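You operate a simulated robot arm through the tools that you are given. There is no shell and no other tool.

Carry out the task below with a simulated robot arm. There is one attempt and no reset: what you move stays moved.

JOB
Clear the steel channel; the size 04 adapter goes into the dish.
Fine: the other two pieces into the open carton; slide the length stop well back first, and up to 255 mm again after.

It is judged by the outcome, as a careful person would: the job done as asked, and still so three seconds after it is handed in. It fails if anything else is knocked over, pushed out of place, dropped, spilled or broken.

ROBOT AND FRAMES
A 7-joint arm with a two-finger gripper, fixed in place. Base frame: the origin is on the floor under the middle of its stand, x ahead of it, y to its left, z up; the work surface is at about z = 94. Readings come in cm, rad, newtons and seconds.
With the tool pointing down near the work surface it reaches from about 34 to 72 cm from the base axis. Its first joint turns from -1.152 to 1.152 rad. Payload 2.45 kg.
The tool frame sits at the grasp point between the pads (the TCP): z along the fingers, y along the line on which they close. The tips reach 2.6 cm beyond it. The gripper opens to 9.6 cm; its body begins 6.9 cm behind the TCP.
Orientation is told as [roll, pitch, yaw] about the base's x, y, z axes, in that order, counted from this pose: with the fingers straight down and closing along the base's y, the tool's x points along the base's -x, its y along +y and its z along -z.

CONTROLS
- The arm moves only by the tool jog_arm. Its argument "deltas" is a list of rows, each a list of 2 entries, a list of its own where there are three numbers: the shift along the base's x, y, z in units of 200 mm (1.0 is 200 mm), then the turn, a rotation vector about the base's x, y, z in units of 60 degrees (1.0 is 60 degrees). In form: [[[dx, dy, dz], [ax, ay, az]], ...]. A call has 1 to 20 rows; each row is the pose to reach, as a shift and turn from the pose commanded when the call began. "grip" is the opening, from 0 (shut) to 1 (fully open), set as the call begins (left out, the last holds). A call with a number of a shift or a turn outside -1 to 1 is refused whole. Each row takes 0.2 s and may step no farther than 5 cm and 0.15 rad from the row before; otherwise, or with a gripper value out of range, the whole call is refused. A pose out of reach is approached as far as the arm can. The call stops where the force on the tool passes 40 N (or 10 N more than at its start, if that is more) or the arm is blocked; 0.2 s more then pass. The fingers move at their own pace (about 5 cm/s each) and stop on an object; they squeeze with about 32 N. The grip force told is the motor's: it shows also when the fingers shut on nothing. Time passes only in rows, and 0.2 s behind the last, so rows that repeat a pose let the fingers close. The reply holds the time, the measured pose of the TCP, the force on the tool along the base axes, the opening and the grip force, in the units named above and with some noise, with the torque about the TCP (base axes, N m) and any sound that the robot's microphone picked up.
- Cameras (640 x 400 px; columns grow to the right, rows downward): "scene" is fixed at [15.28, -37.94, 143.61]; the picture's right is [0.87, -0.49, 0.00], its down [-0.23, -0.41, -0.88] and it looks along [0.43, 0.77, -0.47] (base axes); focal length 284 px, centre (320, 200). "wrist" rides on the gripper at [8.2, 0.3, -9.8] in the tool frame; the picture's right is [-0.04, 1.00, 0.00], its down [-0.73, -0.03, -0.68] and it looks along [-0.68, -0.03, 0.73] (tool axes); focal length 256 px, centre (320, 200). There is no depth. A picture from a camera that has moved, and an enlarged one, comes with that camera's place and axes in the base frame and with its lens.
- capture(camera): a new picture of that camera. No time passes.
- close_up(camera, box): a new picture of the part [left, top, right, bottom] of that camera's present view, enlarged. No time passes.
- sign_off(): hands the job in; it is judged then, once.

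Nothing tells you positions but the pictures and the camera data. Unless the task says otherwise, let go and move clear before handing in.

The tools are called after "Call:" as a command line: name --argument value ..., lists and objects as JSON in quotes. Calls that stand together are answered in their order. jog_arm: Moves the arm, as the interface text tells. Its arguments: {"type":"object","properties":{"deltas":{"type":"array","items":{"type":"array"}},"grip":{"type":"number"}},"required":["deltas"]} The other tools are called the same way: capture (camera) takes a picture; close_up (camera, box) takes an enlarged picture of a part of a camera's view; sign_off () hands the job in.

At the start:

```text
time: 0.0
position: [36.91, 7.47, 129.03]
orientation: [-0.001, 0.0, -0.001]
force: [0.5, 0.8, -0.1]
ft_torque: [-0.01, 0.0, 0.01]
finger_gap: 9.61
grasp_force: 0.1
```

scene: 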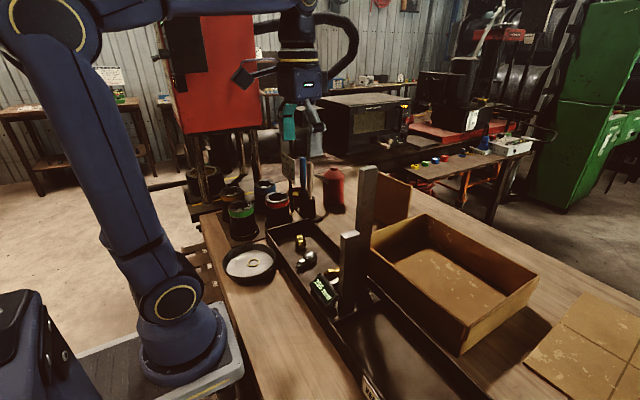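
wrist: 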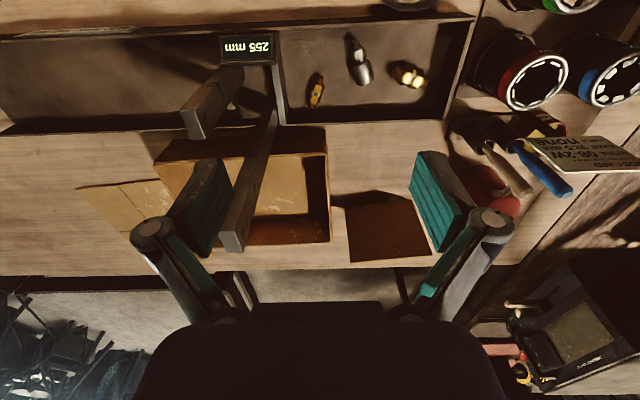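

I see a steel channel with three small pieces at its far-left end, a length stop with a display reading 255 mm, a dish on the near side and an open carton on the far side. I'll look closer before moving anything.

Call:
close_up --camera "scene" --box '[220, 200, 400, 320]'

Call:
close_up --camera "wrist" --box '[180, 0, 480, 180]'

Call:
close_up --camera "scene" --box '[300, 150, 560, 400]'

Call:
close_up --camera "wrist" --box '[290, 20, 450, 120]'

```text
3.33 times, centred on (310, 260) of scene
camera zoom: at [15.28, -37.94, 143.61], right [0.87, -0.49, 0.0], down [-0.23, -0.41, -0.88], along [0.43, 0.77, -0.47], focal length 948 px, centre (353, 0)
```

zoom: 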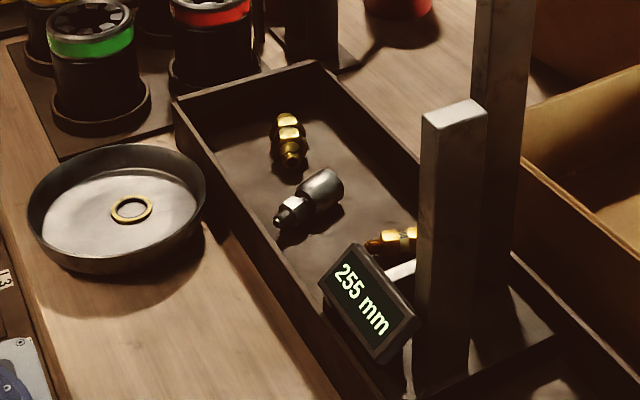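

```text
2.13 times, centred on (330, 90) of wrist
camera zoom: at [28.74, 7.94, 138.82], right [0.04, 1.0, 0.0], down [0.73, -0.03, 0.68], along [0.68, -0.03, -0.73], focal length 546 px, centre (299, 435)
```

zoom: 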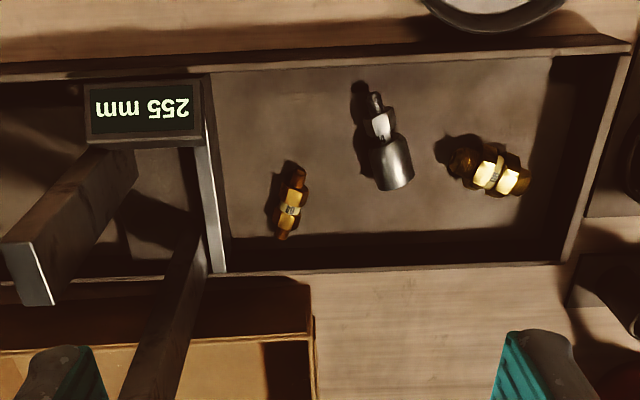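

```text
1.60 times, centred on (430, 275) of scene
camera zoom: at [15.28, -37.94, 143.61], right [0.87, -0.49, 0.0], down [-0.23, -0.41, -0.88], along [0.43, 0.77, -0.47], focal length 455 px, centre (144, 80)
```

zoom: 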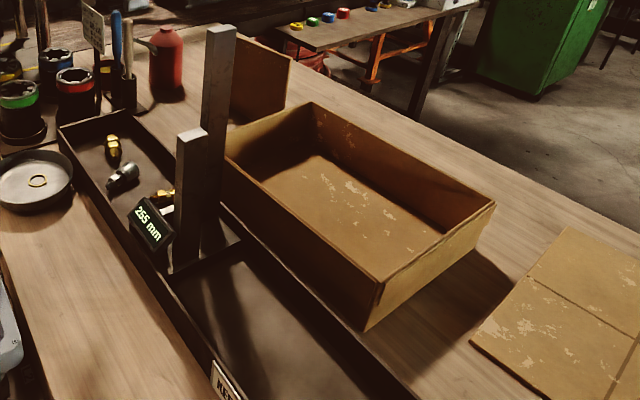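

```text
4.00 times, centred on (370, 70) of wrist
camera zoom: at [28.74, 7.94, 138.82], right [0.04, 1.0, 0.0], down [0.73, -0.03, 0.68], along [0.68, -0.03, -0.73], focal length 1024 px, centre (120, 720)
```

zoom: 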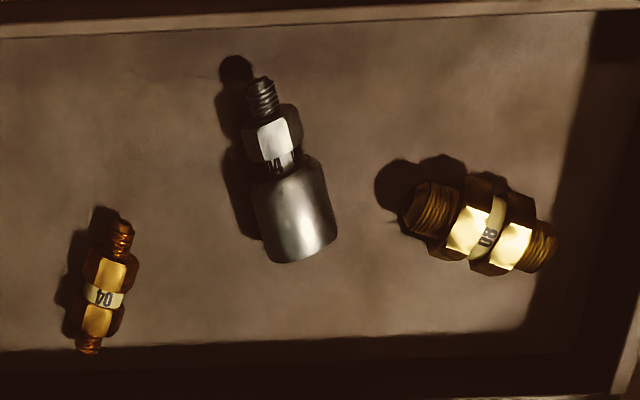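

The small brass piece looks marked 04, the large one 08, and the steel one has a mark I cannot read yet. I'll zoom on the marks and on the rest of the scene.

Call:
close_up --camera "wrist" --box '[340, 30, 380, 90]'

Call:
close_up --camera "wrist" --box '[300, 65, 332, 115]'

Call:
close_up --camera "scene" --box '[330, 340, 426, 400]'

Call:
close_up --camera "scene" --box '[310, 160, 406, 330]'

Call:
close_up --camera "wrist" --box '[0, 0, 320, 200]'

Call:
close_up --camera "scene" --box '[170, 140, 360, 300]'

```text
6.67 times, centred on (360, 60) of wrist
camera zoom: at [28.74, 7.94, 138.82], right [0.04, 1.0, 0.0], down [0.73, -0.03, 0.68], along [0.68, -0.03, -0.73], focal length 1707 px, centre (53, 1133)
```

zoom: 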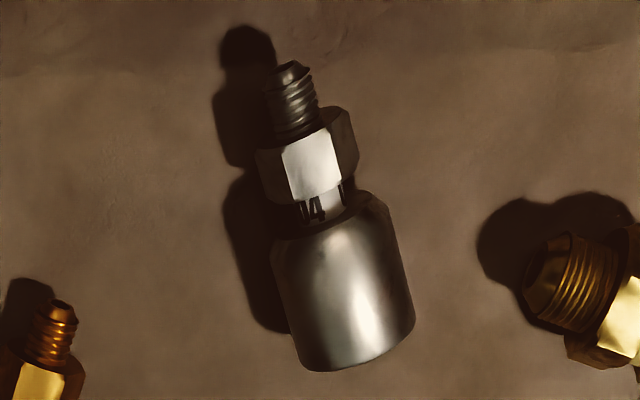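

```text
8.00 times, centred on (316, 90) of wrist
camera zoom: at [28.74, 7.94, 138.82], right [0.04, 1.0, 0.0], down [0.73, -0.03, 0.68], along [0.68, -0.03, -0.73], focal length 2048 px, centre (352, 1080)
```

zoom: 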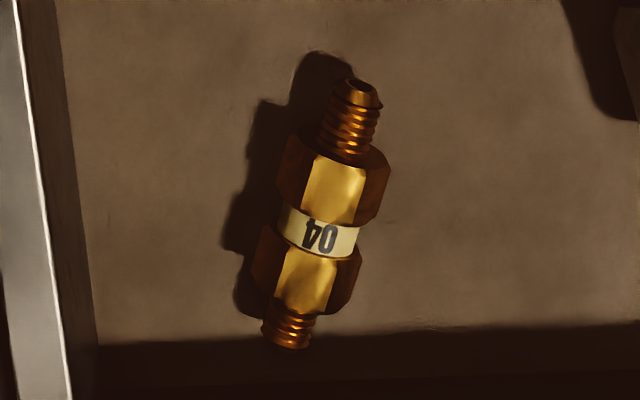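

```text
6.67 times, centred on (378, 370) of scene
camera zoom: at [15.28, -37.94, 143.61], right [0.87, -0.49, 0.0], down [-0.23, -0.41, -0.88], along [0.43, 0.77, -0.47], focal length 1896 px, centre (-67, -933)
```

zoom: 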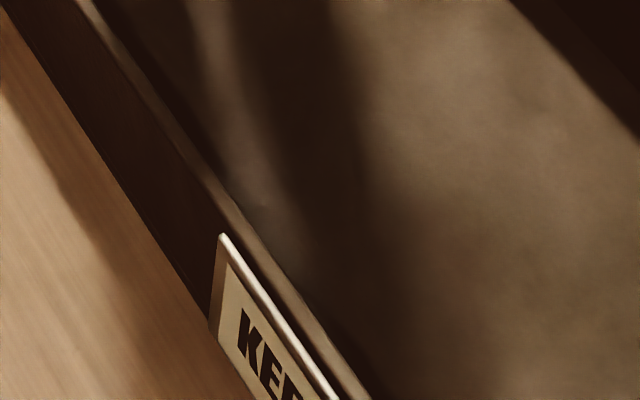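

```text
2.35 times, centred on (358, 245) of scene
camera zoom: at [15.28, -37.94, 143.61], right [0.87, -0.49, 0.0], down [-0.23, -0.41, -0.88], along [0.43, 0.77, -0.47], focal length 669 px, centre (231, 94)
```

zoom: 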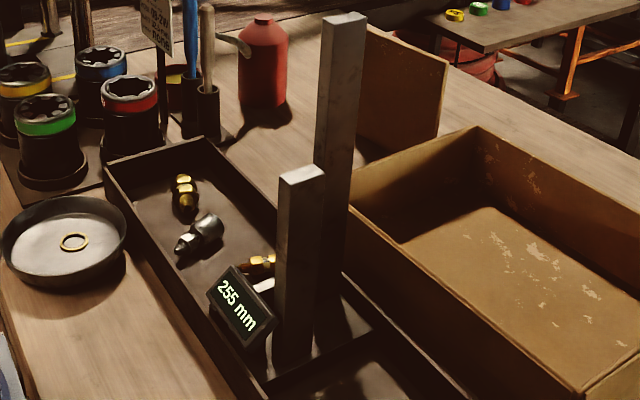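

```text
2.00 times, centred on (160, 100) of wrist
camera zoom: at [28.74, 7.94, 138.82], right [0.04, 1.0, 0.0], down [0.73, -0.03, 0.68], along [0.68, -0.03, -0.73], focal length 512 px, centre (640, 400)
```

zoom: 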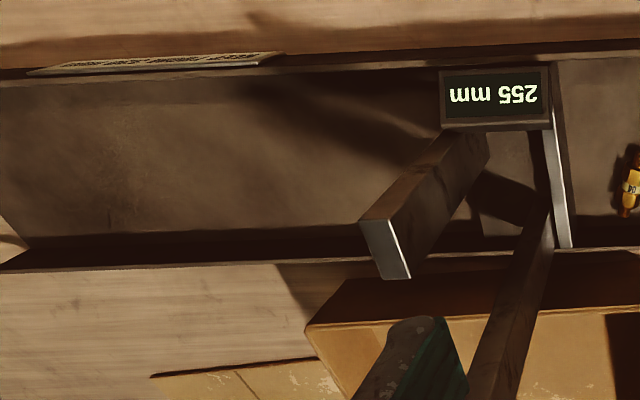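

```text
2.50 times, centred on (265, 220) of scene
camera zoom: at [15.28, -37.94, 143.61], right [0.87, -0.49, 0.0], down [-0.23, -0.41, -0.88], along [0.43, 0.77, -0.47], focal length 711 px, centre (458, 150)
```

zoom: 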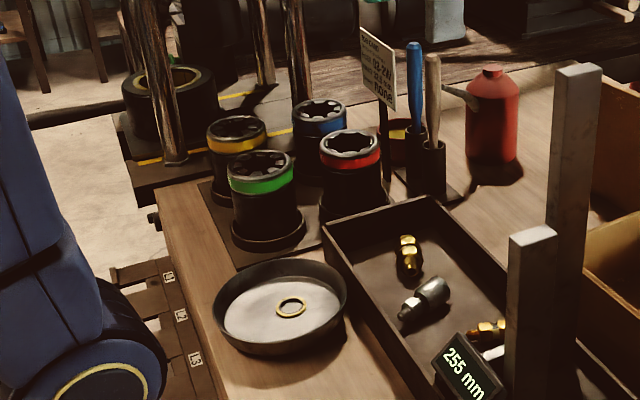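

Both the small brass piece and maybe the steel one could carry "04", and there's a sign board and a "KEE…" label to read. I'll zoom on the sign first.

Call:
close_up --camera "wrist" --box '[500, 100, 640, 190]'

Call:
close_up --camera "scene" --box '[275, 145, 315, 195]'

Call:
close_up --camera "wrist" --box '[0, 20, 150, 50]'

Call:
close_up --camera "wrist" --box '[352, 54, 368, 66]'

```text
4.44 times, centred on (570, 145) of wrist
camera zoom: at [28.74, 7.94, 138.82], right [0.04, 1.0, 0.0], down [0.73, -0.03, 0.68], along [0.68, -0.03, -0.73], focal length 1138 px, centre (-791, 444)
```

zoom: 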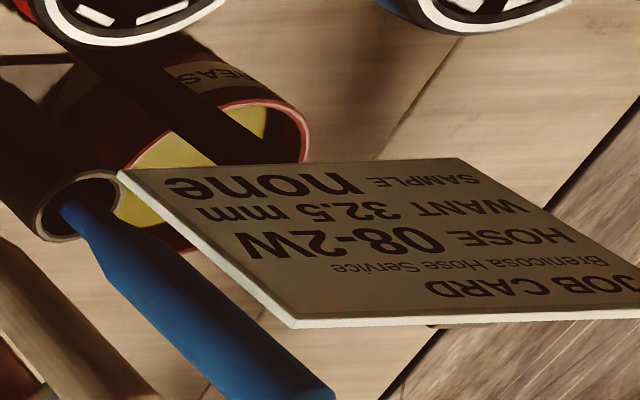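

```text
8.00 times, centred on (295, 170) of scene
camera zoom: at [15.28, -37.94, 143.61], right [0.87, -0.49, 0.0], down [-0.23, -0.41, -0.88], along [0.43, 0.77, -0.47], focal length 2276 px, centre (520, 440)
```

zoom: 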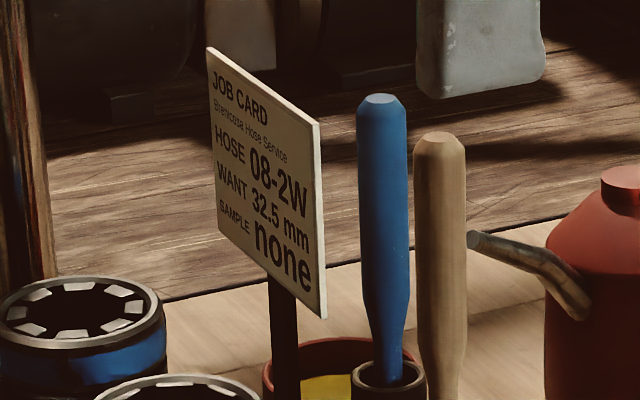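

```text
4.27 times, centred on (75, 35) of wrist
camera zoom: at [28.74, 7.94, 138.82], right [0.04, 1.0, 0.0], down [0.73, -0.03, 0.68], along [0.68, -0.03, -0.73], focal length 1092 px, centre (1365, 904)
```

zoom: 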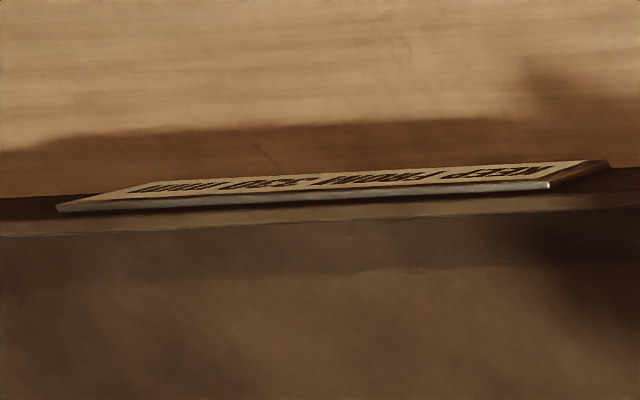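

```text
16.00 times, centred on (360, 60) of wrist
camera zoom: at [28.74, 7.94, 138.82], right [0.04, 1.0, 0.0], down [0.73, -0.03, 0.68], along [0.68, -0.03, -0.73], focal length 4096 px, centre (-320, 2440)
```

zoom: 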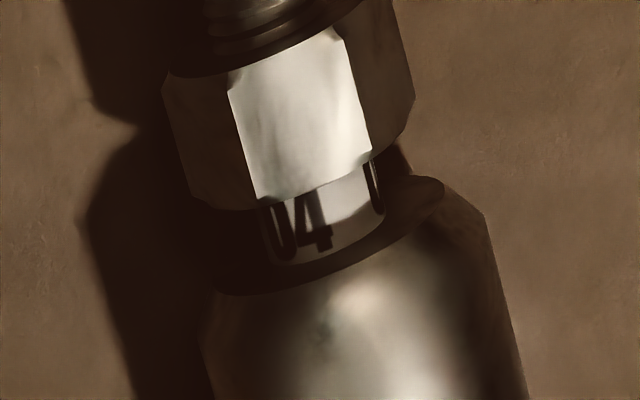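

The brass double-ended piece is the 04 adapter; the steel one with a ferrule is a hose fitting also marked 04. I want to read the "KEEP…" label on the channel's near wall, so I'll move the wrist camera around to it, high and clear of the posts.

Call:
jog_arm --deltas '[[[0, -0.22, 0], [0, 0, 0]], [[0, -0.45, 0], [0, 0, 0]], [[-0.05, -0.68, 0], [0, 0, 0]], [[-0.1, -0.9, 0], [0, 0, 0]], [[-0.15, -1.0, -0.1], [0, 0, 0]]]'

```text
time: 1.2
position: [34.2, -12.49, 127.01]
orientation: [0.0, -0.001, 0.0]
force: [0.8, 0.1, -0.1]
ft_torque: [0.03, 0.01, -0.03]
finger_gap: 9.59
grasp_force: 0.0
```

The arm is at (34, -12.5, 127), clear of the stop's posts. Next I move back and down beside the label to read it.

Call:
jog_arm --deltas '[[[-0.06, -0.15, -0.12], [0, 0, 0]], [[-0.14, -0.3, -0.24], [0, 0, 0]], [[-0.22, -0.45, -0.36], [0, 0, 0]], [[-0.32, -0.58, -0.48], [0, 0, 0]], [[-0.4, -0.64, -0.6], [0, 0, 0]]]'

Call:
capture --camera "wrist"

Call:
capture --camera "scene"

```text
time: 2.4
position: [25.94, -25.4, 114.96]
orientation: [0.001, -0.001, -0.001]
force: [0.3, -0.6, -0.6]
ft_torque: [-0.01, 0.04, 0.01]
finger_gap: 9.59
grasp_force: 0.1
```

```text
taken
camera wrist: at [17.82, -24.98, 124.8], right [0.04, 1.0, 0.0], down [0.73, -0.03, 0.68], along [0.68, -0.03, -0.73], focal length 256 px, centre (320, 200)
```

wrist: 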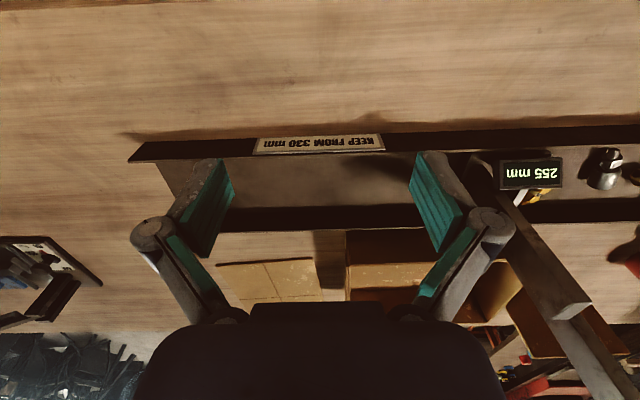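

```text
taken
```

scene: 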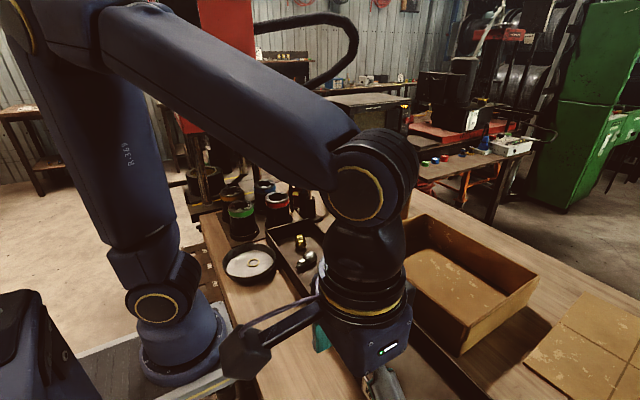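

Call:
close_up --camera "wrist" --box '[230, 120, 410, 165]'

Call:
close_up --camera "wrist" --box '[470, 120, 640, 220]'

```text
3.56 times, centred on (320, 142) of wrist
camera zoom: at [17.82, -24.98, 124.8], right [0.04, 1.0, 0.0], down [0.73, -0.03, 0.68], along [0.68, -0.03, -0.73], focal length 910 px, centre (320, 404)
```

zoom: 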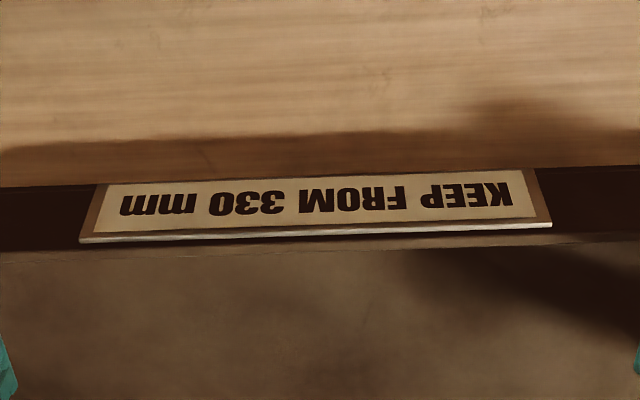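

```text
3.76 times, centred on (555, 170) of wrist
camera zoom: at [17.82, -24.98, 124.8], right [0.04, 1.0, 0.0], down [0.73, -0.03, 0.68], along [0.68, -0.03, -0.73], focal length 964 px, centre (-565, 313)
```

zoom: 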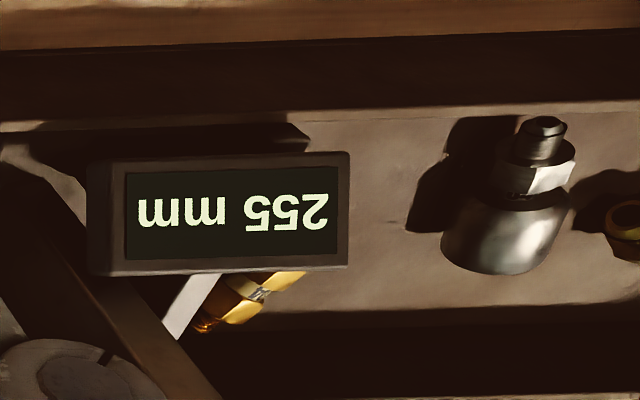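

The label reads "KEEP FROM 330 mm" (an offcut rule, not a limit on this job), and the stop reads 255 mm. I'll rise clear of the posts and go around to the +y side to study the stop's face.

Call:
jog_arm --deltas '[[[0.1, 0, 0.22], [0, 0, 0]], [[0.22, 0, 0.42], [0, 0, 0]], [[0.35, 0, 0.62], [0, 0, 0]], [[0.48, 0, 0.82], [0, 0, 0]], [[0.52, 0.2, 0.9], [0, 0, 0]], [[0.52, 0.44, 0.9], [0, 0, 0]], [[0.52, 0.68, 0.9], [0, 0, 0]], [[0.52, 0.92, 0.9], [0, 0, 0]], [[0.52, 1.0, 0.9], [0, 0, 0]]]'

Call:
capture --camera "wrist"

```text
time: 4.4
position: [36.31, -5.48, 133.09]
orientation: [0.0, 0.0, -0.003]
force: [0.2, 0.5, -0.1]
ft_torque: [-0.01, -0.03, 0.01]
finger_gap: 9.59
grasp_force: 0.0
```

```text
taken
camera wrist: at [28.09, -4.97, 142.94], right [0.04, 1.0, 0.0], down [0.73, -0.03, 0.68], along [0.68, -0.03, -0.73], focal length 256 px, centre (320, 200)
```

wrist: 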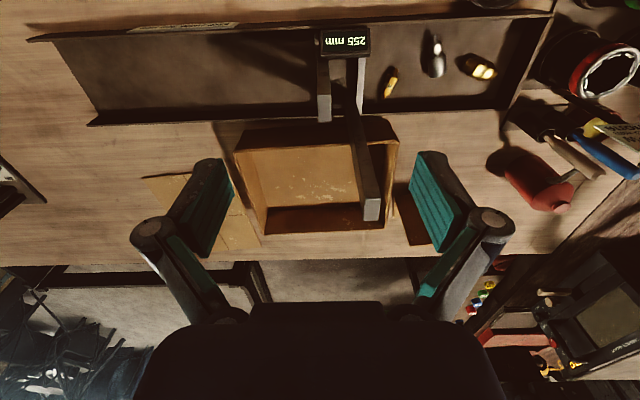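

The stop is a plate with two posts: a tall one at about (46, -1) and a shorter one at about (40, -5). I'll turn the wrist and move to the +y side for a front view.

Call:
jog_arm --deltas '[[[0, 0.15, 0], [0, 0, -0.125]], [[0, 0.3, 0], [0, 0, -0.25]], [[0.05, 0.45, 0], [0, 0, -0.375]], [[0.1, 0.6, 0], [0, 0, -0.5]], [[0.15, 0.75, 0], [0, 0, -0.625]], [[0.2, 0.9, 0], [0, 0, -0.75]], [[0.2, 1.0, 0], [0, 0, -0.875]], [[0.2, 1.0, 0], [0, 0, -1.0]]]'

Call:
capture --camera "scene"

Call:
capture --camera "wrist"

```text
time: 6.2
position: [40.41, 14.62, 133.0]
orientation: [0.0, 0.0, -1.05]
force: [-0.9, -0.2, -0.1]
ft_torque: [0.01, 0.01, 0.0]
finger_gap: 9.6
grasp_force: 0.1
```

```text
taken
```

scene: 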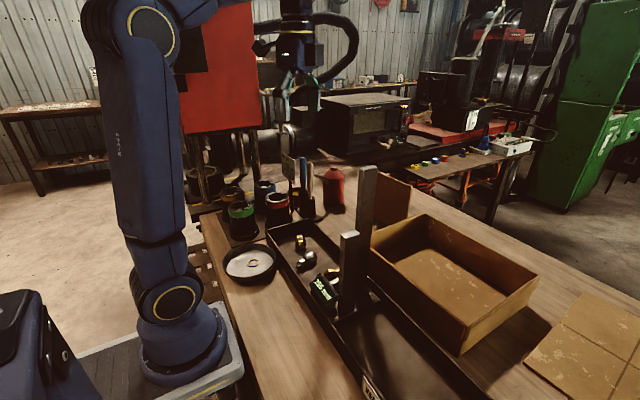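

```text
taken
camera wrist: at [36.54, 22.05, 142.89], right [0.89, 0.46, 0.0], down [0.34, -0.65, 0.68], along [0.31, -0.6, -0.73], focal length 256 px, centre (320, 200)
```

wrist: 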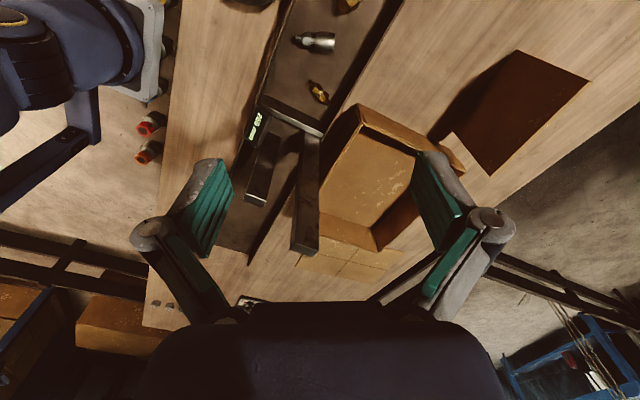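

I can now see the stop's face. Let me enlarge it from here.

Call:
close_up --camera "wrist" --box '[220, 70, 380, 270]'

Call:
close_up --camera "wrist" --box '[400, 30, 600, 180]'

Call:
close_up --camera "scene" --box '[340, 160, 440, 240]'

Call:
close_up --camera "scene" --box '[310, 220, 410, 340]'

```text
2.00 times, centred on (300, 170) of wrist
camera zoom: at [36.54, 22.05, 142.89], right [0.89, 0.46, 0.0], down [0.34, -0.65, 0.68], along [0.31, -0.6, -0.73], focal length 512 px, centre (360, 260)
```

zoom: 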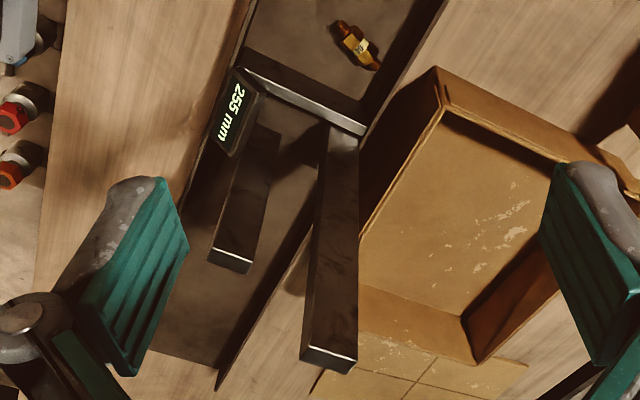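

```text
2.67 times, centred on (500, 105) of wrist
camera zoom: at [36.54, 22.05, 142.89], right [0.89, 0.46, 0.0], down [0.34, -0.65, 0.68], along [0.31, -0.6, -0.73], focal length 683 px, centre (-160, 453)
```

zoom: 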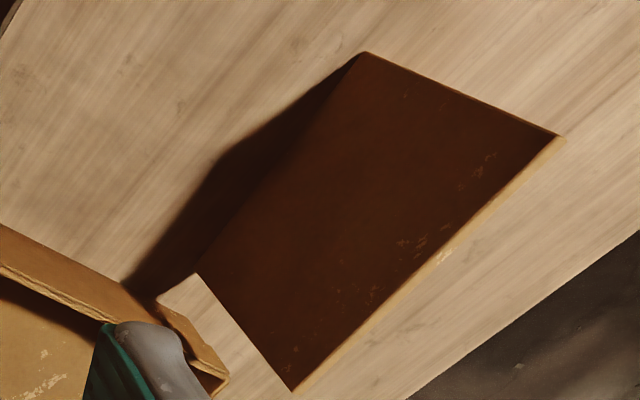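

```text
5.00 times, centred on (390, 200) of scene
camera zoom: at [15.28, -37.94, 143.61], right [0.87, -0.49, 0.0], down [-0.23, -0.41, -0.88], along [0.43, 0.77, -0.47], focal length 1422 px, centre (-30, 200)
```

zoom: 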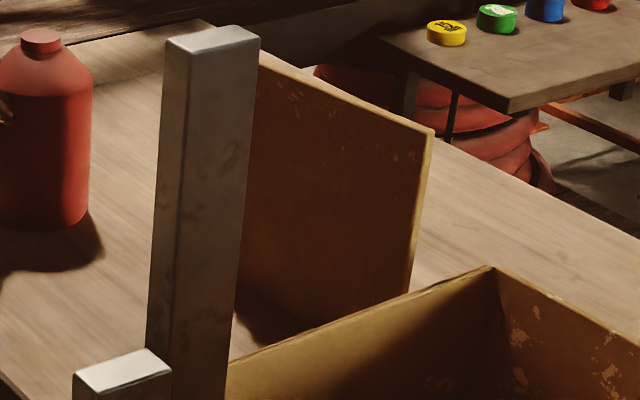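

```text
3.33 times, centred on (360, 280) of scene
camera zoom: at [15.28, -37.94, 143.61], right [0.87, -0.49, 0.0], down [-0.23, -0.41, -0.88], along [0.43, 0.77, -0.47], focal length 948 px, centre (187, -67)
```

zoom: 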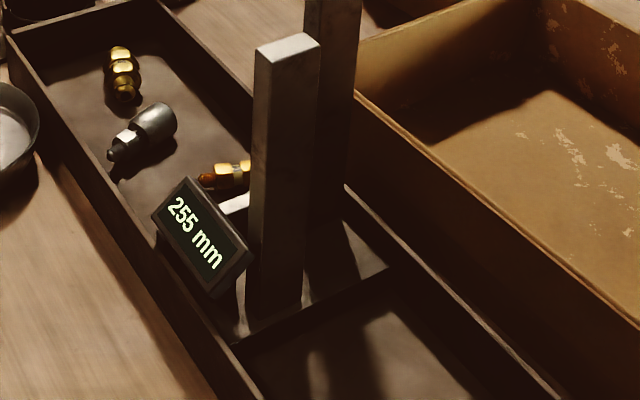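

The stop is a flat carriage with posts rising from it; the tall post at about (46.6, -0.7), top z≈124.5, is the best handle because the hand stays above everything there. I'll square the wrist up and hover over it.

Call:
jog_arm --deltas '[[[0.04, -0.1, 0.05], [0, 0, 0.125]], [[0.08, -0.2, 0.05], [0, 0, 0.25]], [[0.12, -0.3, 0.05], [0, 0, 0.375]], [[0.16, -0.4, 0.05], [0, 0, 0.5]], [[0.2, -0.5, 0.05], [0, 0, 0.625]], [[0.24, -0.6, 0.05], [0, 0, 0.75]], [[0.28, -0.7, 0.05], [0, 0, 0.875]], [[0.31, -0.766, 0.05], [0, 0, 1.0]]]' --grip 1

Call:
capture --camera "wrist"

Call:
capture --camera "scene"

```text
time: 8.0
position: [46.55, -0.63, 133.99]
orientation: [0.0, 0.0, 0.002]
force: [-0.5, 0.2, 0.4]
ft_torque: [0.0, 0.01, 0.01]
finger_gap: 9.58
grasp_force: 0.1
```

```text
taken
camera wrist: at [38.41, -0.18, 143.88], right [0.04, 1.0, 0.0], down [0.73, -0.03, 0.68], along [0.68, -0.03, -0.73], focal length 256 px, centre (320, 200)
```

wrist: 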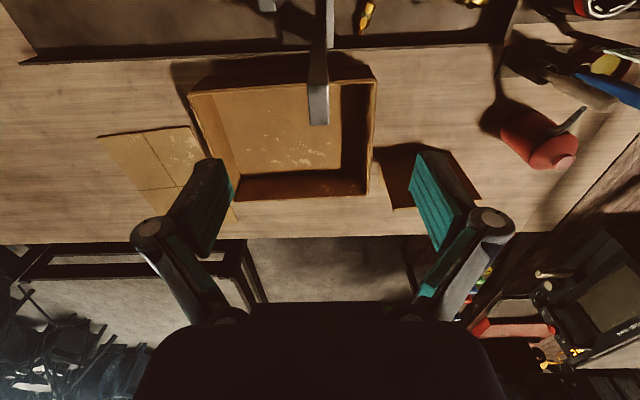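

```text
taken
```

scene: 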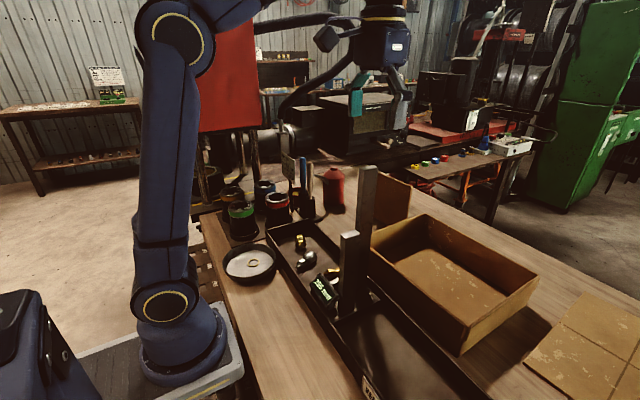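

The tall post's top face is centred at about (46.5, -0.6), right under the TCP. I'll lower with the fingers open astride it to z≈121.5.

Call:
jog_arm --deltas '[[[0, 0, -0.15], [0, 0, 0]], [[0, 0, -0.3], [0, 0, 0]], [[0, 0, -0.42], [0, 0, 0]], [[0, 0, -0.52], [0, 0, 0]], [[0, 0, -0.58], [0, 0, 0]], [[0, 0, -0.62], [0, 0, 0]]]'

Call:
capture --camera "wrist"

Call:
close_up --camera "scene" --box '[280, 80, 480, 240]'

```text
time: 9.4
position: [46.53, -0.82, 121.6]
orientation: [0.0, 0.001, 0.002]
force: [-0.3, -0.8, -0.5]
ft_torque: [0.02, 0.02, 0.04]
finger_gap: 9.59
grasp_force: 0.2
```

```text
taken
camera wrist: at [38.35, -0.27, 131.5], right [0.04, 1.0, 0.0], down [0.73, -0.03, 0.68], along [0.68, -0.03, -0.73], focal length 256 px, centre (320, 200)
```

wrist: 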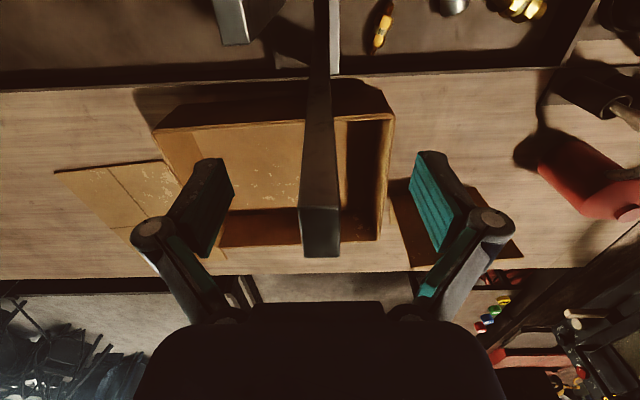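

```text
2.50 times, centred on (380, 160) of scene
camera zoom: at [15.28, -37.94, 143.61], right [0.87, -0.49, 0.0], down [-0.23, -0.41, -0.88], along [0.43, 0.77, -0.47], focal length 711 px, centre (170, 300)
```

zoom: 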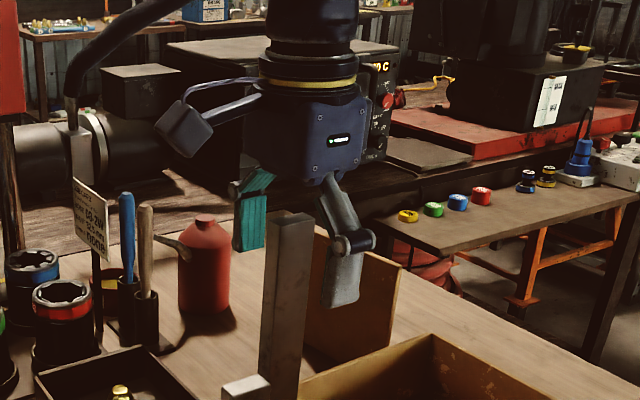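

The post stands centred between the pads. I'll close on it.

Call:
jog_arm --deltas '[[[0, 0, 0], [0, 0, 0]], [[0, 0, 0], [0, 0, 0]], [[0, 0, 0], [0, 0, 0]], [[0, 0, 0], [0, 0, 0]], [[0, 0, 0], [0, 0, 0]], [[0, 0, 0], [0, 0, 0]]]' --grip 0

Call:
capture --camera "wrist"

Call:
close_up --camera "scene" --box '[280, 80, 480, 320]'

```text
time: 10.8
position: [46.55, -0.73, 121.62]
orientation: [0.0, 0.0, 0.0]
force: [0.5, 1.9, 0.4]
ft_torque: [0.06, 0.06, -0.01]
finger_gap: 1.61
grasp_force: 42.1
```

```text
taken
camera wrist: at [38.35, -0.26, 131.53], right [0.04, 1.0, 0.0], down [0.73, -0.03, 0.68], along [0.68, -0.03, -0.73], focal length 256 px, centre (320, 200)
```

wrist: 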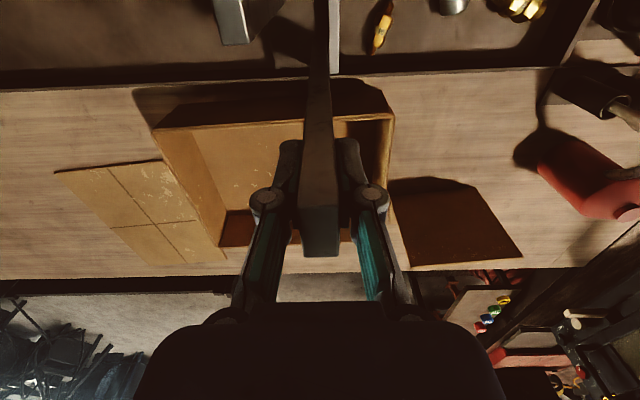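

```text
1.67 times, centred on (380, 200) of scene
camera zoom: at [15.28, -37.93, 143.61], right [0.87, -0.49, 0.0], down [-0.23, -0.41, -0.88], along [0.43, 0.77, -0.47], focal length 474 px, centre (220, 200)
```

zoom: 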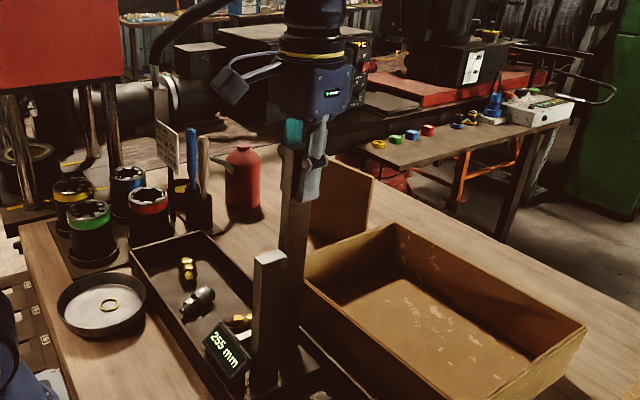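

The fingers hold the post (1.61 cm gap, display still 255). I'll try a short slide of 2 cm in -y first to feel the resistance.

Call:
jog_arm --deltas '[[[0, -0.025, 0], [0, 0, 0]], [[0, -0.05, 0], [0, 0, 0]], [[0, -0.075, 0], [0, 0, 0]], [[0, -0.1, 0], [0, 0, 0]]]'

Call:
close_up --camera "scene" --box '[280, 80, 480, 320]'

```text
time: 11.8
position: [46.45, -2.78, 121.61]
orientation: [-0.002, -0.005, -0.001]
force: [3.9, 1.4, 16.7]
ft_torque: [-0.03, 0.46, 0.15]
finger_gap: 1.59
grasp_force: 41.5
```

```text
1.67 times, centred on (380, 200) of scene
camera zoom: at [15.27, -37.94, 143.61], right [0.87, -0.49, 0.0], down [-0.23, -0.41, -0.88], along [0.43, 0.77, -0.47], focal length 474 px, centre (220, 200)
```

zoom: 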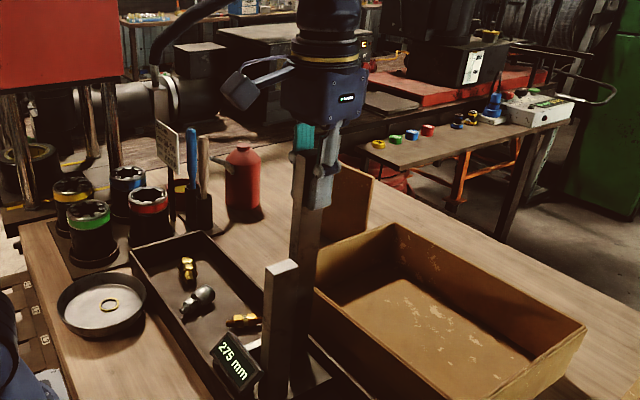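

The display moved to 275 mm, so it slides, though with some vertical load (16.7 N). I'll continue in modest steps and watch the force.

Call:
jog_arm --deltas '[[[0, -0.025, 0], [0, 0, 0]], [[0, -0.05, 0], [0, 0, 0]], [[0, -0.075, 0], [0, 0, 0]], [[0, -0.1, 0], [0, 0, 0]]]'

```text
time: 12.8
position: [46.55, -4.69, 121.74]
orientation: [-0.001, -0.003, -0.002]
force: [2.7, 0.1, 16.2]
ft_torque: [-0.03, -1.01, 0.11]
finger_gap: 1.58
grasp_force: 41.5
```

The load is steady. I'll slide another 10 cm, to about 395 mm.

Call:
jog_arm --deltas '[[[0, -0.03, 0], [0, 0, 0]], [[0, -0.06, 0], [0, 0, 0]], [[0, -0.09, 0], [0, 0, 0]], [[0, -0.12, 0], [0, 0, 0]], [[0, -0.15, 0], [0, 0, 0]], [[0, -0.18, 0], [0, 0, 0]], [[0, -0.21, 0], [0, 0, 0]], [[0, -0.24, 0], [0, 0, 0]], [[0, -0.27, 0], [0, 0, 0]], [[0, -0.3, 0], [0, 0, 0]], [[0, -0.33, 0], [0, 0, 0]], [[0, -0.36, 0], [0, 0, 0]], [[0, -0.39, 0], [0, 0, 0]], [[0, -0.42, 0], [0, 0, 0]], [[0, -0.45, 0], [0, 0, 0]], [[0, -0.48, 0], [0, 0, 0]], [[0, -0.5, 0], [0, 0, 0]], [[0, -0.5, 0], [0, 0, 0]]]'

Call:
capture --camera "scene"

Call:
capture --camera "wrist"

```text
time: 16.6
position: [46.51, -14.67, 121.57]
orientation: [-0.001, -0.002, -0.001]
force: [6.3, 0.8, 19.1]
ft_torque: [0.01, 0.62, 0.08]
finger_gap: 1.62
grasp_force: 41.9
```

```text
taken
```

scene: 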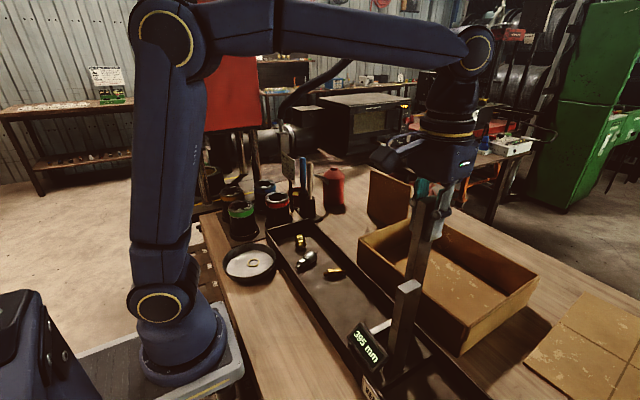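

```text
taken
camera wrist: at [38.32, -14.19, 131.41], right [0.04, 1.0, 0.0], down [0.73, -0.03, 0.68], along [0.68, -0.03, -0.73], focal length 256 px, centre (320, 200)
```

wrist: 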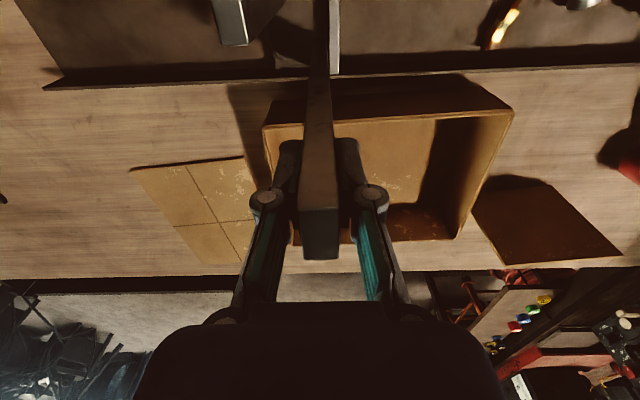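

The stop now reads 395 mm, well clear of the pieces. I'll open the fingers and rise straight up.

Call:
jog_arm --deltas '[[[0, 0, 0], [0, 0, 0]], [[0, 0, 0], [0, 0, 0]], [[0, 0, 0], [0, 0, 0]], [[0, 0, 0], [0, 0, 0]], [[0, 0, 0.05], [0, 0, 0]], [[0, 0, 0.15], [0, 0, 0]], [[0, 0, 0.3], [0, 0, 0]], [[0, 0, 0.5], [0, 0, 0]]]' --grip 1

Call:
close_up --camera "scene" --box '[280, 200, 440, 400]'

```text
time: 18.4
position: [46.42, -14.78, 131.47]
orientation: [0.001, 0.0, -0.002]
force: [-0.8, 0.8, 0.3]
ft_torque: [-0.02, -0.02, 0.0]
finger_gap: 9.6
grasp_force: 0.0
```

```text
2.00 times, centred on (360, 300) of scene
camera zoom: at [15.28, -37.94, 143.61], right [0.87, -0.49, 0.0], down [-0.23, -0.41, -0.88], along [0.43, 0.77, -0.47], focal length 569 px, centre (240, 0)
```

zoom: 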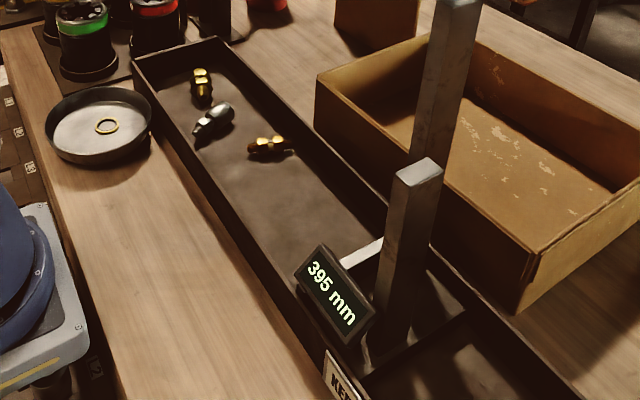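

The stop stands at 395 mm and untouched. Now I move over to the small brass 04 adapter near (44.7, 6.6) and look at it from a lower hover.

Call:
jog_arm --deltas '[[[0, 0.2, 0.02], [0, 0, 0]], [[-0.02, 0.44, 0.02], [0, 0, 0]], [[-0.05, 0.68, 0.02], [0, 0, 0]], [[-0.08, 0.9, 0.02], [0, 0, 0]], [[-0.09, 1.0, 0], [0, 0, -0.1]], [[-0.09, 1.0, -0.2], [0, 0, -0.2]], [[-0.09, 1.0, -0.4], [0, 0, -0.322]], [[-0.09, 1.0, -0.6], [0, 0, -0.322]]]'

Call:
capture --camera "wrist"

Call:
capture --camera "scene"

```text
time: 20.2
position: [44.7, 5.37, 119.69]
orientation: [-0.001, -0.002, -0.339]
force: [-0.3, -0.2, -0.1]
ft_torque: [-0.02, 0.02, 0.05]
finger_gap: 9.58
grasp_force: 0.0
```

```text
taken
camera wrist: at [37.11, 8.45, 129.46], right [0.37, 0.93, 0.0], down [0.68, -0.27, 0.68], along [0.63, -0.25, -0.73], focal length 256 px, centre (320, 200)
```

wrist: 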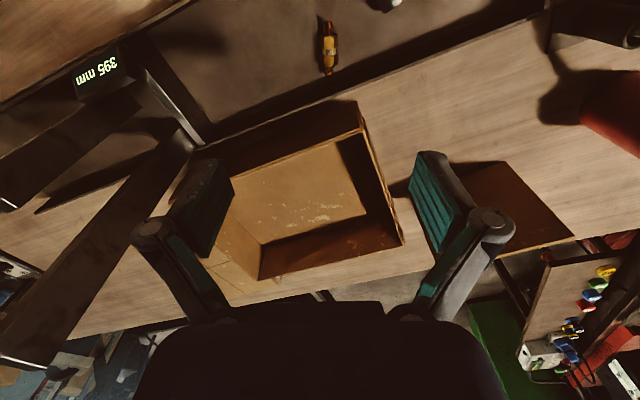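

```text
taken
```

scene: 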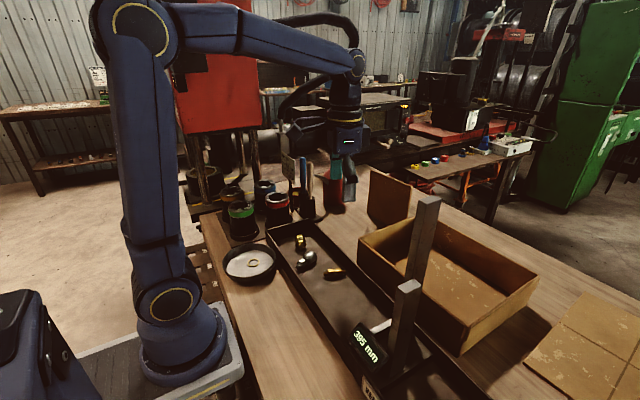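

Call:
close_up --camera "wrist" --box '[270, 0, 390, 80]'

Call:
close_up --camera "scene" --box '[270, 220, 390, 300]'

```text
5.00 times, centred on (330, 40) of wrist
camera zoom: at [37.11, 8.45, 129.46], right [0.37, 0.93, 0.0], down [0.68, -0.27, 0.68], along [0.63, -0.25, -0.73], focal length 1280 px, centre (270, 1000)
```

zoom: 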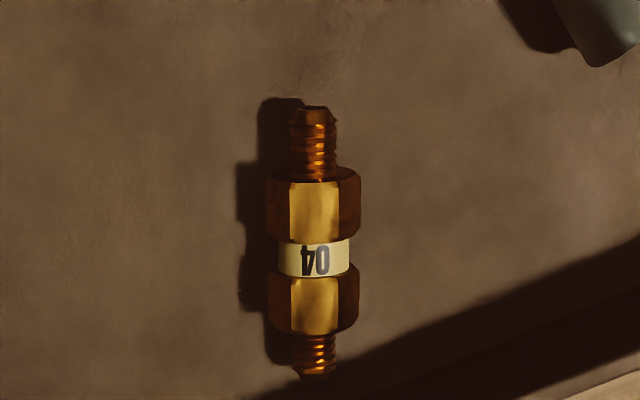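

```text
5.00 times, centred on (330, 260) of scene
camera zoom: at [15.28, -37.94, 143.61], right [0.87, -0.49, 0.0], down [-0.23, -0.41, -0.88], along [0.43, 0.77, -0.47], focal length 1422 px, centre (270, -100)
```

zoom: 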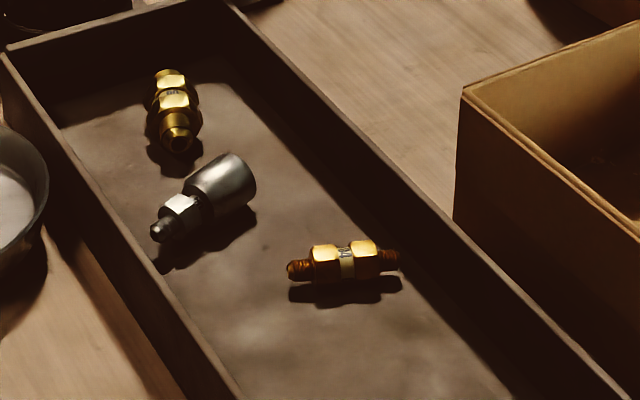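

The 04 adapter is centred near (44.55, 6.6) and lies along my current yaw. I'll narrow the fingers to ~4.6 cm and descend to a low hover to confirm alignment.

Call:
jog_arm --deltas '[[[0, 0.03, -0.2], [0, 0, 0]], [[-0.005, 0.06, -0.4], [0, 0, -0.01]], [[-0.0075, 0.0615, -0.6], [0, 0, -0.01]], [[-0.0075, 0.0615, -0.75], [0, 0, -0.01]], [[-0.0075, 0.0615, -0.835], [0, 0, -0.01]]]' --grip 0.48

Call:
capture --camera "wrist"

Call:
close_up --camera "scene" --box '[270, 180, 430, 300]'

```text
time: 21.4
position: [44.55, 6.46, 102.88]
orientation: [-0.001, -0.001, -0.346]
force: [0.7, -0.1, -0.7]
ft_torque: [-0.05, 0.02, 0.01]
finger_gap: 4.6
grasp_force: 0.1
```

```text
taken
camera wrist: at [36.95, 9.66, 112.73], right [0.38, 0.93, 0.0], down [0.68, -0.28, 0.68], along [0.63, -0.26, -0.73], focal length 256 px, centre (320, 200)
```

wrist: 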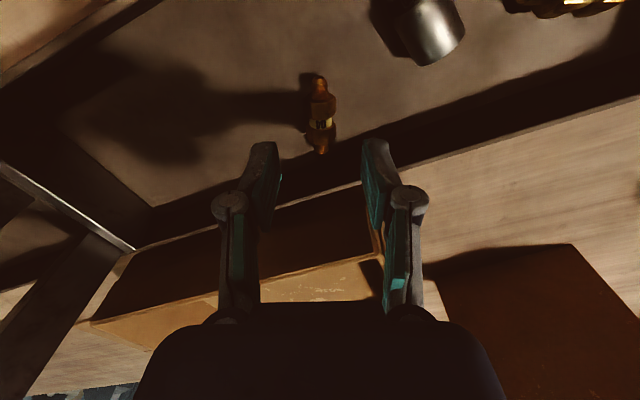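

```text
3.33 times, centred on (350, 240) of scene
camera zoom: at [15.28, -37.94, 143.61], right [0.87, -0.49, 0.0], down [-0.23, -0.41, -0.88], along [0.43, 0.77, -0.47], focal length 948 px, centre (220, 67)
```

zoom: 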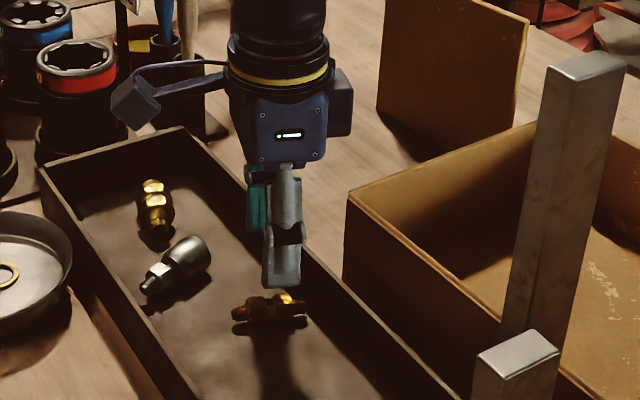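

The adapter is centred between the fingers. I'll lower to z≈97.3 gently and close.

Call:
jog_arm --deltas '[[[0.005, 0, -0.08], [0, 0, 0]], [[0.005, 0.003, -0.15], [0, 0, 0]], [[0.005, 0.003, -0.21], [0, 0, 0]], [[0.005, 0.003, -0.25], [0, 0, 0]], [[0.005, 0.003, -0.28], [0, 0, 0]]]'

Call:
capture --camera "wrist"

Call:
close_up --camera "scene" --box '[300, 220, 380, 290]'

```text
time: 22.6
position: [44.62, 6.64, 97.26]
orientation: [0.0, 0.001, -0.347]
force: [0.1, -0.2, 0.5]
ft_torque: [-0.01, 0.03, 0.01]
finger_gap: 4.58
grasp_force: 0.0
```

```text
taken
camera wrist: at [37.07, 9.8, 107.11], right [0.38, 0.93, 0.0], down [0.68, -0.28, 0.68], along [0.63, -0.26, -0.73], focal length 256 px, centre (320, 200)
```

wrist: 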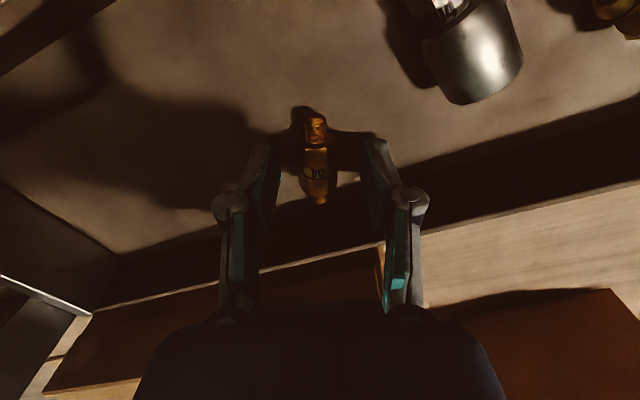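

```text
5.71 times, centred on (340, 255) of scene
camera zoom: at [15.28, -37.94, 143.61], right [0.87, -0.49, 0.0], down [-0.23, -0.41, -0.88], along [0.43, 0.77, -0.47], focal length 1625 px, centre (206, -114)
```

zoom: 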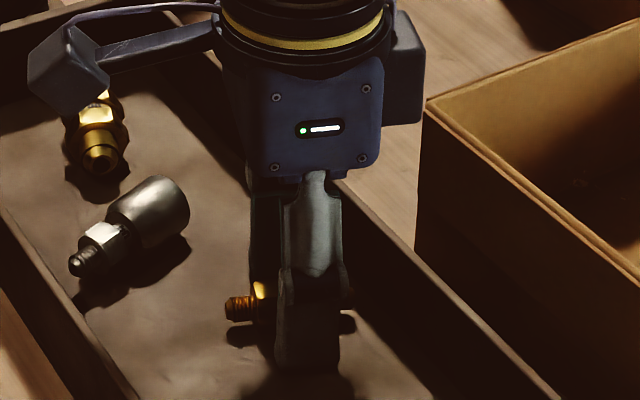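

The adapter is between the fingertips with no floor contact. Closing now.

Call:
jog_arm --deltas '[[[0, 0, 0], [0, 0, 0]], [[0, 0, 0], [0, 0, 0]], [[0, 0, 0], [0, 0, 0]], [[0, 0, 0], [0, 0, 0]]]' --grip 0

Call:
capture --camera "wrist"

```text
time: 23.6
position: [44.68, 6.57, 97.17]
orientation: [0.0, 0.0, -0.349]
force: [-0.4, 0.3, 0.4]
ft_torque: [0.04, 0.0, 0.03]
finger_gap: 2.08
grasp_force: 31.9
```

```text
taken
camera wrist: at [37.07, 9.79, 107.12], right [0.38, 0.93, 0.0], down [0.68, -0.28, 0.68], along [0.63, -0.26, -0.73], focal length 256 px, centre (320, 200)
```

wrist: 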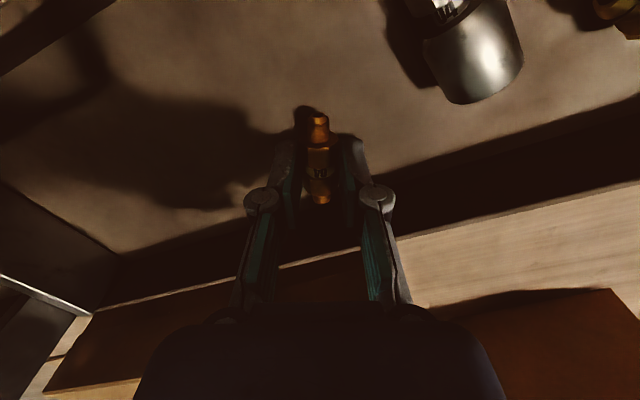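

It's held (2.08 cm gap). I'll lift straight up and check.

Call:
jog_arm --deltas '[[[0, 0, 0.04], [0, 0, 0]], [[0, 0, 0.12], [0, 0, 0]], [[0, 0, 0.25], [0, 0, 0]], [[0, 0, 0.45], [0, 0, 0]], [[0, 0, 0.65], [0, 0, 0]], [[0, 0, 0.85], [0, 0, 0]]]'

Call:
capture --camera "wrist"

Call:
close_up --camera "scene" --box '[200, 150, 400, 300]'

```text
time: 25.0
position: [44.6, 6.42, 114.2]
orientation: [-0.001, 0.002, -0.349]
force: [0.2, -0.4, 0.0]
ft_torque: [-0.02, -0.01, -0.01]
finger_gap: 2.05
grasp_force: 32.1
```

```text
taken
camera wrist: at [37.07, 9.69, 124.13], right [0.38, 0.93, 0.0], down [0.68, -0.28, 0.68], along [0.63, -0.26, -0.73], focal length 256 px, centre (320, 200)
```

wrist: 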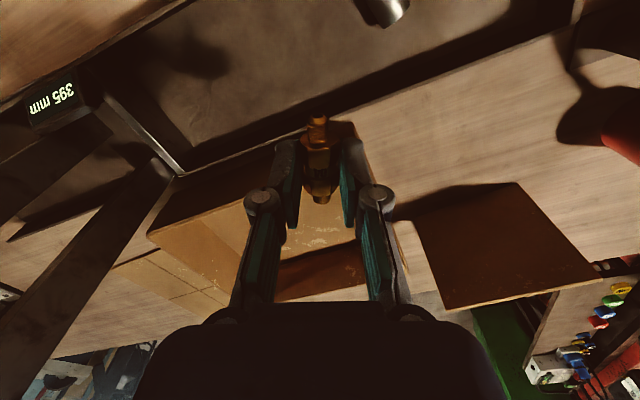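

```text
2.67 times, centred on (300, 225) of scene
camera zoom: at [15.28, -37.94, 143.61], right [0.87, -0.49, 0.0], down [-0.23, -0.41, -0.88], along [0.43, 0.77, -0.47], focal length 758 px, centre (373, 133)
```

zoom: 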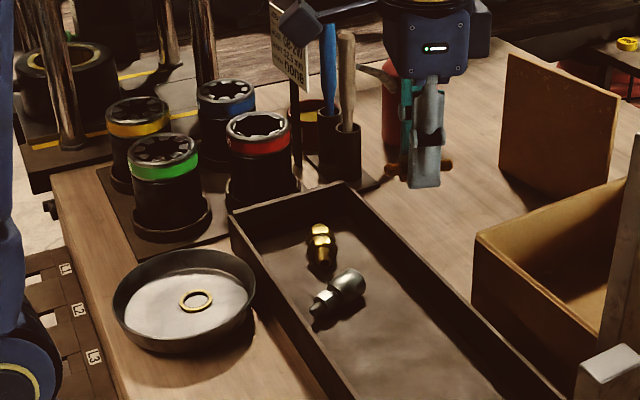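

The adapter is lifted securely. Let me zoom on the dish to locate it and the ring accurately.

Call:
close_up --camera "scene" --box '[210, 225, 290, 295]'

```text
5.71 times, centred on (250, 260) of scene
camera zoom: at [15.28, -37.94, 143.61], right [0.87, -0.49, 0.0], down [-0.23, -0.41, -0.88], along [0.43, 0.77, -0.47], focal length 1625 px, centre (720, -143)
```

zoom: 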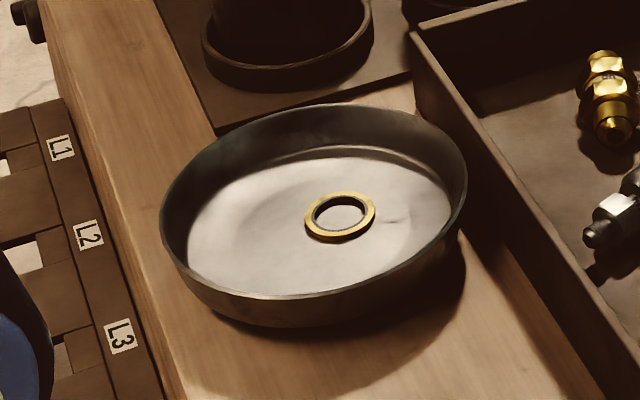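

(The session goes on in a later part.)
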